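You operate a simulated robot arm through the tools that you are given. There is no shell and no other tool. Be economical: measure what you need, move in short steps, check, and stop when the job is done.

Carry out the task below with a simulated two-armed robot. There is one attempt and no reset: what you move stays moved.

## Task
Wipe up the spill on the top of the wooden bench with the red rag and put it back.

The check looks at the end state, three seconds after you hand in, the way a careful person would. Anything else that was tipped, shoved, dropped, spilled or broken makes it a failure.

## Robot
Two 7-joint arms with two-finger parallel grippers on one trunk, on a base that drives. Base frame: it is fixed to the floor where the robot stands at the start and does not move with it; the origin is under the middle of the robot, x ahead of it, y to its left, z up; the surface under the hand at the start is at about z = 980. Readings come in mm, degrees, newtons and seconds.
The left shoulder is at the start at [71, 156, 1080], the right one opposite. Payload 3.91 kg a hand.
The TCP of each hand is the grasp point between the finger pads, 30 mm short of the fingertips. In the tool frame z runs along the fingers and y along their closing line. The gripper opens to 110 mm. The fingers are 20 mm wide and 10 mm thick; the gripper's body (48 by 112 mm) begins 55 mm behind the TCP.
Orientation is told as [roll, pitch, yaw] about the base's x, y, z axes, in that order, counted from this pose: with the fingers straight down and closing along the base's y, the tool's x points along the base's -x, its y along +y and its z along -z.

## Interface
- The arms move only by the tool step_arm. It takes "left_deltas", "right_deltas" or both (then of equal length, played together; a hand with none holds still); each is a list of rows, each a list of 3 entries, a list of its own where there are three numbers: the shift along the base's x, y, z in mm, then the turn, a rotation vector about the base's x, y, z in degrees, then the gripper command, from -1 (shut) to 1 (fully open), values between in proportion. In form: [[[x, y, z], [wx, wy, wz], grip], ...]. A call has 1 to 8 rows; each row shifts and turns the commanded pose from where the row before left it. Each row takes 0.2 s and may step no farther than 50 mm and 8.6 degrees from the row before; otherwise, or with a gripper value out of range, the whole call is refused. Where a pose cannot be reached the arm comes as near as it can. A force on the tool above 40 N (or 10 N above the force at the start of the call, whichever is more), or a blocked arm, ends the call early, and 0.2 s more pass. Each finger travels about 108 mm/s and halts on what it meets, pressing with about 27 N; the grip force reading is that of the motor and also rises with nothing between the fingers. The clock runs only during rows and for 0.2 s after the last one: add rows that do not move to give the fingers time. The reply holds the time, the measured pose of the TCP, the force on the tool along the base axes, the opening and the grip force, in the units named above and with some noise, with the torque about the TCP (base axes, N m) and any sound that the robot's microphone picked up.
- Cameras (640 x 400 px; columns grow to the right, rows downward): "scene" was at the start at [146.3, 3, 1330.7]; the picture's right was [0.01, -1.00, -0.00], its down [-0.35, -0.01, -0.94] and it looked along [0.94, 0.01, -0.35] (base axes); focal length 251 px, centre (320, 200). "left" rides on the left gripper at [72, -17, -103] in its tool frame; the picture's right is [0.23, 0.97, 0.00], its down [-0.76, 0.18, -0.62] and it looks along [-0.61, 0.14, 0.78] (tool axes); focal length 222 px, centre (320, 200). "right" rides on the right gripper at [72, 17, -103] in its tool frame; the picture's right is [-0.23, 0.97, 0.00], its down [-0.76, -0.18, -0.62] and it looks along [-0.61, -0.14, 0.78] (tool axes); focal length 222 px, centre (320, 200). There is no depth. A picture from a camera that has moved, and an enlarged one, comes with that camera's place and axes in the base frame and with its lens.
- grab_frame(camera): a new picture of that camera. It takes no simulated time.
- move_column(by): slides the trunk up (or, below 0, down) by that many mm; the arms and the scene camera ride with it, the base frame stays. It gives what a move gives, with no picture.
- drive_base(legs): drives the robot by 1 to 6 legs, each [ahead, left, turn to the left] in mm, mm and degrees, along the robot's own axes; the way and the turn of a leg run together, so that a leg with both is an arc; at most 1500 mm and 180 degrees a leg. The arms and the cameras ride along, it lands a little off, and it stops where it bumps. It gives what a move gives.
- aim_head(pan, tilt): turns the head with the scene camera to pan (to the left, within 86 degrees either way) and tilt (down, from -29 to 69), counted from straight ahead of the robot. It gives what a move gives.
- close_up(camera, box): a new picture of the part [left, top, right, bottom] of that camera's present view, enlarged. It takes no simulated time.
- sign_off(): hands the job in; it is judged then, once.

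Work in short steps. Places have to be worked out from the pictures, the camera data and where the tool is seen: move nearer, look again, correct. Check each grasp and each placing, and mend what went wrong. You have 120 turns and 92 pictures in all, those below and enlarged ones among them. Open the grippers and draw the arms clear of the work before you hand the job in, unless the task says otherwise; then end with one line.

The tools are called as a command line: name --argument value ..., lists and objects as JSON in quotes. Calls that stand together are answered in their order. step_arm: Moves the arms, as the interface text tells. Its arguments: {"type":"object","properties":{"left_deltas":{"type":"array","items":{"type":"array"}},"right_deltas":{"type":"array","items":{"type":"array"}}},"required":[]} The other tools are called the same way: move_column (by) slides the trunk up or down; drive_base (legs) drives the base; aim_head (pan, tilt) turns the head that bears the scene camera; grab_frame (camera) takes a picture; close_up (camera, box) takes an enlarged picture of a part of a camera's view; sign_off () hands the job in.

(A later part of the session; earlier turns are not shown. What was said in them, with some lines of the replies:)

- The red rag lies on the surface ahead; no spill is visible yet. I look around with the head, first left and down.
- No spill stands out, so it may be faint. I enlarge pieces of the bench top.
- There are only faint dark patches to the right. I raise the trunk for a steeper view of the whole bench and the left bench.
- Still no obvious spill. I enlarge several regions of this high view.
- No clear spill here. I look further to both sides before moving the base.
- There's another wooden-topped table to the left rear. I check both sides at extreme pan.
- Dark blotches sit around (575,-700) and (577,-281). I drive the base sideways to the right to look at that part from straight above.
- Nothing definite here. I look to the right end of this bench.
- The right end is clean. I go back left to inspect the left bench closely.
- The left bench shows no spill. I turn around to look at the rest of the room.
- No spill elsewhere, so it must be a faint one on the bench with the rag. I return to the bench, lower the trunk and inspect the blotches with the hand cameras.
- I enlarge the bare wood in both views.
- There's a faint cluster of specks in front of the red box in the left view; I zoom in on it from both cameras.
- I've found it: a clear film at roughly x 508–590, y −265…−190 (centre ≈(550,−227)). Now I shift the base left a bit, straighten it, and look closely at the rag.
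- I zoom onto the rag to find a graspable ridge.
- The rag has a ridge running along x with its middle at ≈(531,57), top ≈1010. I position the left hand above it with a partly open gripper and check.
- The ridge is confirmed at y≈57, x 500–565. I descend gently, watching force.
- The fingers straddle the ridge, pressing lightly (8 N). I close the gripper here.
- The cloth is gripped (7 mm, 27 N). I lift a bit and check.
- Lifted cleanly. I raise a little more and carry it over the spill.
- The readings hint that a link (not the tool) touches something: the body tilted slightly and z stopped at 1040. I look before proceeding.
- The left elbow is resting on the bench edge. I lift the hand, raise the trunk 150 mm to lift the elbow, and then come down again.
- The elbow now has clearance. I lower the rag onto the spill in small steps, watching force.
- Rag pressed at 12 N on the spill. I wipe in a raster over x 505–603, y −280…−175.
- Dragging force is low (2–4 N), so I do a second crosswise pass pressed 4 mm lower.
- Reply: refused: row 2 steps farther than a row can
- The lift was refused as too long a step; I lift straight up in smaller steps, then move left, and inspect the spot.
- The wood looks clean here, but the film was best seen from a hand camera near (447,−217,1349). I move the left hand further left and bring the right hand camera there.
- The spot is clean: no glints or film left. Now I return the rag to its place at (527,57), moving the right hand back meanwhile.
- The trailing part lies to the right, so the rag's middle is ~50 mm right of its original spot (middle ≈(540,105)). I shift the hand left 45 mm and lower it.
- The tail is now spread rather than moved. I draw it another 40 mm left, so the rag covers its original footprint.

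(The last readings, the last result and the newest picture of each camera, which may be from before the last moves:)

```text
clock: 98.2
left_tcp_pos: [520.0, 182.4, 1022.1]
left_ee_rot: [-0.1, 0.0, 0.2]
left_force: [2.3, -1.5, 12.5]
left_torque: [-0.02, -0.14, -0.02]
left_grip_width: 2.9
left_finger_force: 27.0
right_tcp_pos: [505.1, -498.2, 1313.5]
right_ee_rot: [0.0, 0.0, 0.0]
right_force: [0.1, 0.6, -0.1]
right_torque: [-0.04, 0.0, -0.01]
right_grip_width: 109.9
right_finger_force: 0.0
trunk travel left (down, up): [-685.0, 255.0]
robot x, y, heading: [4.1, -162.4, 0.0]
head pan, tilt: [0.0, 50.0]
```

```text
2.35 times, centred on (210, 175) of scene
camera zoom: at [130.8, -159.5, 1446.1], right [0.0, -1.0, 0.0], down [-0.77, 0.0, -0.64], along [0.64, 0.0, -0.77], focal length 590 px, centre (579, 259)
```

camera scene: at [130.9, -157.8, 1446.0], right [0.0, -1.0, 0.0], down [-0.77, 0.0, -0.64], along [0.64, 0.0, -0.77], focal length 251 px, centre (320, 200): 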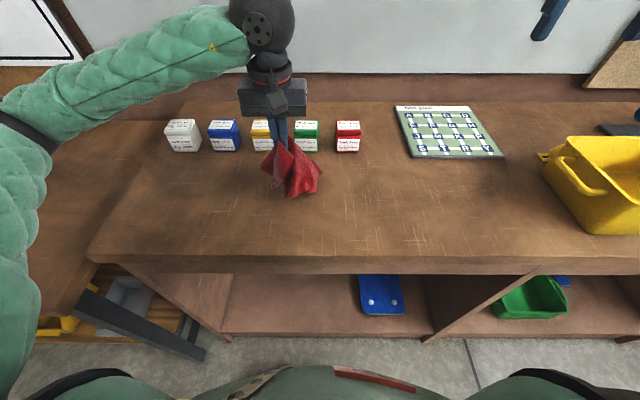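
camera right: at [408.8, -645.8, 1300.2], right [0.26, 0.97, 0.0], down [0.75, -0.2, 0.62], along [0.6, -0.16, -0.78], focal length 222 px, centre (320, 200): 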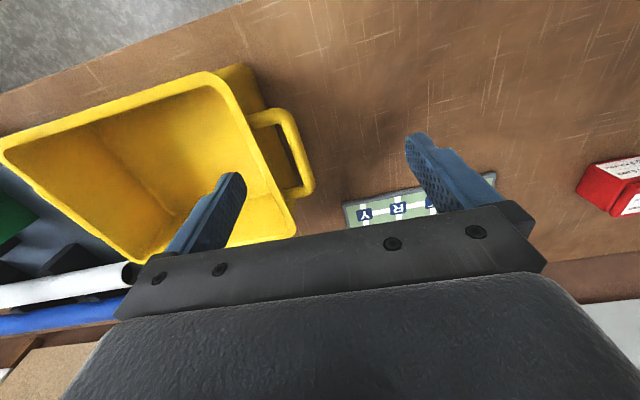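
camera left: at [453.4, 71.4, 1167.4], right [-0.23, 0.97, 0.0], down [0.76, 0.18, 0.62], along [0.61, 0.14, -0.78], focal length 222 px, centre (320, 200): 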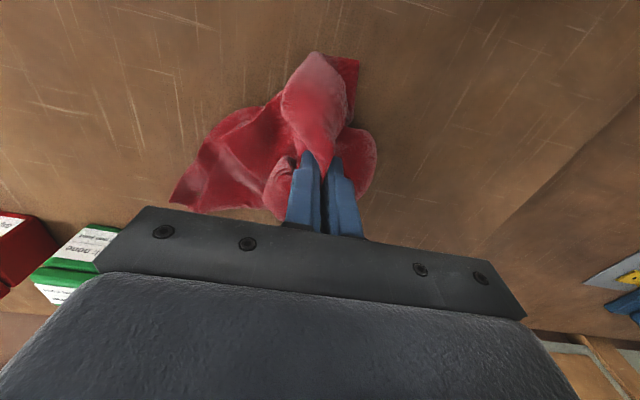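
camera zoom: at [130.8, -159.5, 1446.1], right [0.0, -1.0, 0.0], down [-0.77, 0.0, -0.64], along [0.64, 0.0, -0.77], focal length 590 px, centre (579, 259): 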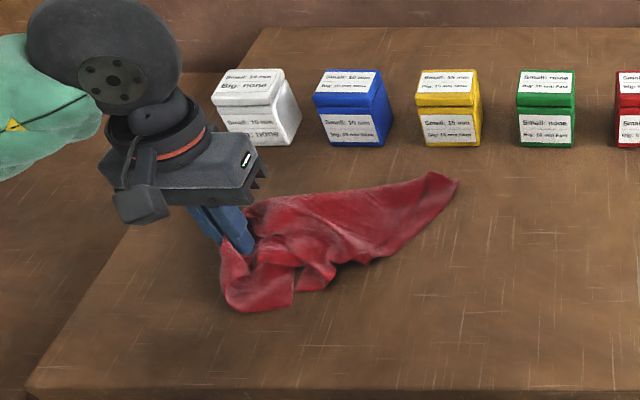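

The rag now spans y ≈ −16…190, centred near the original spot. I release it and rise.

step_arm --left_deltas '[[[0, 0, 1], [0, 0, 0], -0.6], [[0, 0, 0], [0, 0, 0], -0.5], [[0, 0, 4], [0, 0, 0], -0.4], [[0, 0, 20], [0, 0, 0], -0.4], [[0, 0, 35], [0, 0, 0], -0.4], [[0, 0, 40], [0, 0, 0], -0.4], [[0, 0, 40], [0, 0, 0], 0]]'

grab_frame --camera "scene"

grab_frame --camera "left"

```text
clock: 99.8
left_tcp_pos: [520.2, 181.5, 1160.9]
left_ee_rot: [0.0, 0.0, 0.2]
left_force: [-0.8, -0.6, -0.3]
left_torque: [0.04, 0.0, 0.0]
left_grip_width: 54.8
left_finger_force: 0.2
right_tcp_pos: [505.7, -498.8, 1312.4]
right_ee_rot: [0.0, -0.1, 0.3]
right_force: [0.2, -0.6, 0.0]
right_torque: [0.01, 0.01, 0.02]
right_grip_width: 110.4
right_finger_force: 0.0
trunk travel left (down, up): [-685.0, 255.0]
robot x, y, heading: [0.5, -160.1, 0.2]
head pan, tilt: [0.0, 50.0]
```

```text
25 pictures are left
camera scene: at [131.4, -159.5, 1445.8], right [0.0, -1.0, 0.0], down [-0.77, 0.0, -0.64], along [0.64, 0.0, -0.77], focal length 251 px, centre (320, 200)
```

scene: 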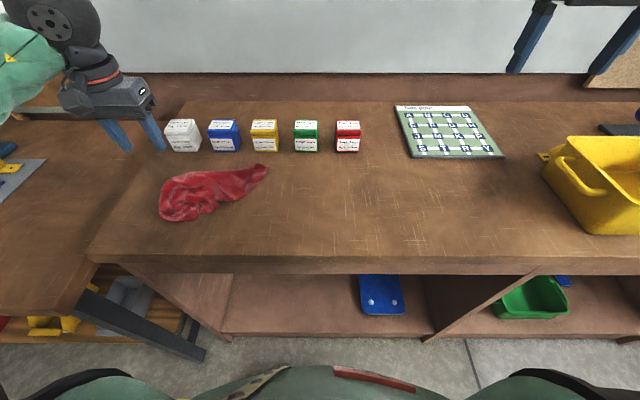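

```text
24 pictures are left
camera left: at [447.7, 164.9, 1263.2], right [-0.23, 0.97, 0.0], down [0.76, 0.18, 0.62], along [0.61, 0.14, -0.78], focal length 222 px, centre (320, 200)
```

left: 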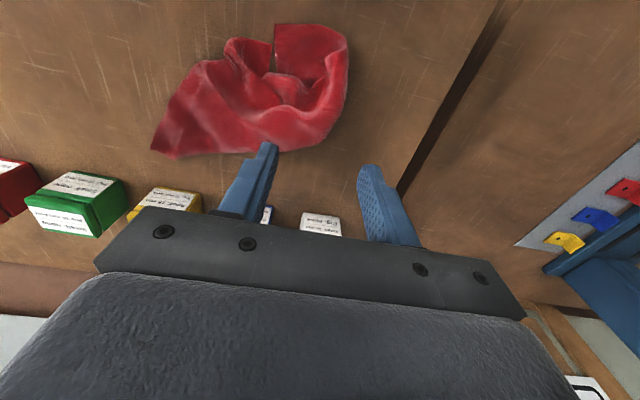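

The rag lies back in place and all else is untouched. For a final check I move the left hand to the exact viewpoint from which the film was visible.

step_arm --left_deltas '[[[0, 0, 45], [0, 0, 0], 1], [[0, -10, 43], [0, 0, 0], 1], [[0, -49, 0], [0, 0, 0], 1], [[0, -49, 0], [0, 0, 0], 1], [[0, -49, 0], [0, 0, 0], 1], [[0, -49, 0], [0, 0, 0], 1], [[0, -49, 0], [0, 0, 0], 1], [[0, -49, 0], [0, 0, 0], 1]]'

step_arm --left_deltas '[[[0, -49, 0], [0, 0, 0], 1], [[0, -32, 0], [0, 0, 0], 1], [[0, 0, 0], [0, 0, 0], 1]]'

close_up --camera "left" --box '[230, 60, 350, 150]'

close_up --camera "left" --box '[160, 20, 420, 180]'

```text
clock: 101.6
left_tcp_pos: [520.2, -123.0, 1249.8]
left_ee_rot: [0.1, 0.0, 0.4]
left_force: [0.5, -0.3, 0.3]
left_torque: [0.02, -0.01, 0.04]
left_grip_width: 109.8
left_finger_force: 0.0
right_tcp_pos: [507.5, -499.6, 1311.2]
right_ee_rot: [0.1, 0.1, 0.2]
right_force: [-0.1, -0.3, -1.1]
right_torque: [-0.01, 0.0, 0.01]
right_grip_width: 110.3
right_finger_force: 0.1
trunk travel left (down, up): [-685.0, 255.0]
robot x, y, heading: [3.1, -161.1, 0.1]
head pan, tilt: [0.0, 50.0]
```

```text
clock: 102.4
left_tcp_pos: [520.2, -199.8, 1249.8]
left_ee_rot: [-0.2, 0.0, 0.3]
left_force: [0.0, 0.7, 0.3]
left_torque: [0.01, 0.0, -0.01]
left_grip_width: 110.1
left_finger_force: 0.0
right_tcp_pos: [505.3, -495.3, 1313.9]
right_ee_rot: [-0.1, 0.0, 0.2]
right_force: [0.3, -0.1, -0.4]
right_torque: [-0.03, 0.02, -0.04]
right_grip_width: 109.7
right_finger_force: 0.0
trunk travel left (down, up): [-685.0, 255.0]
robot x, y, heading: [1.1, -161.0, 0.0]
head pan, tilt: [0.0, 50.0]
```

```text
4.44 times, centred on (290, 105) of left
camera zoom: at [447.7, -216.0, 1351.7], right [-0.23, 0.97, 0.0], down [0.76, 0.18, 0.62], along [0.61, 0.14, -0.78], focal length 987 px, centre (453, 622)
```

zoom: 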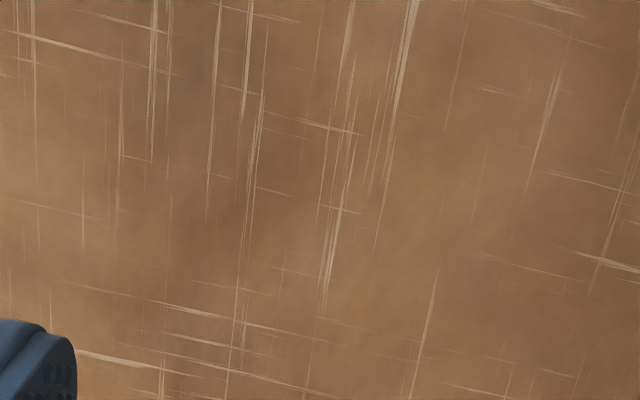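

```text
2.46 times, centred on (290, 100) of left
camera zoom: at [447.7, -216.0, 1351.7], right [-0.23, 0.97, 0.0], down [0.76, 0.18, 0.62], along [0.61, 0.14, -0.78], focal length 547 px, centre (394, 446)
```

zoom: 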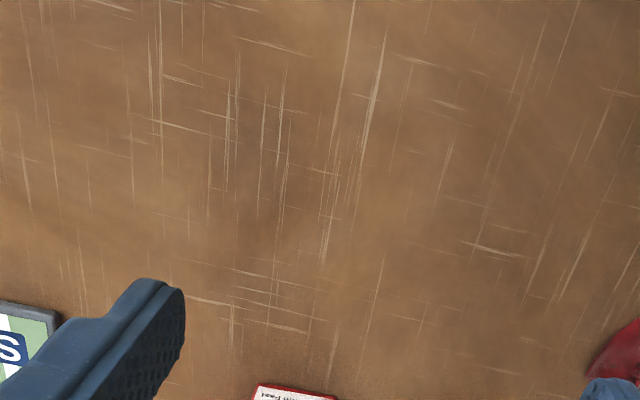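

From the same viewpoint the ring of specks is gone: the spill is wiped. I raise both arms clear with the trunk and then hand in.

move_column --by 150

grab_frame --camera "scene"

```text
clock: 104.1
left_tcp_pos: [519.3, -202.4, 1399.2]
left_ee_rot: [0.1, 0.0, 0.1]
left_force: [-0.5, -1.2, 0.7]
left_torque: [-0.02, 0.0, 0.01]
left_grip_width: 109.8
left_finger_force: 0.2
right_tcp_pos: [505.9, -498.2, 1461.9]
right_ee_rot: [0.1, 0.0, 0.1]
right_force: [0.0, -0.3, -0.1]
right_torque: [0.0, 0.0, 0.01]
right_grip_width: 110.1
right_finger_force: 0.0
trunk travel left (down, up): [-835.0, 105.0]
robot x, y, heading: [-0.3, -161.1, 0.0]
head pan, tilt: [0.0, 50.0]
```

```text
21 pictures are left
camera scene: at [131.7, -159.2, 1595.8], right [0.0, -1.0, 0.0], down [-0.77, 0.0, -0.64], along [0.64, 0.0, -0.77], focal length 251 px, centre (320, 200)
```

scene: 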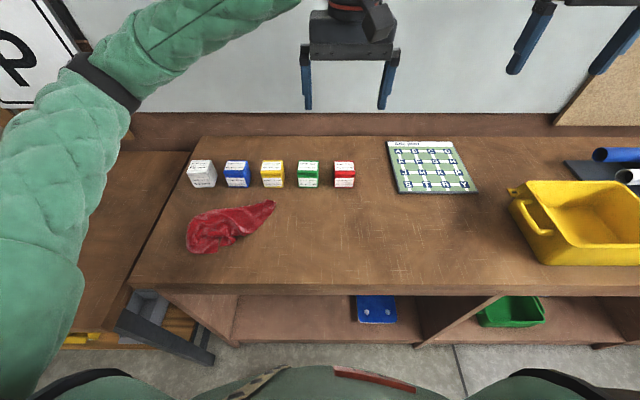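

All is in order: rag back in place, bench clean, arms clear, grippers open. Handing in.

sign_off

```text
The job is handed in.
```

I wiped up the clear spill on the wooden bench with the red rag and laid the rag back in its original spot, though its folds differ from before. A close look from where the film had first shown found no trace of it. Nothing else on the bench looks moved, but my left elbow rested briefly on the bench edge before I raised the trunk.
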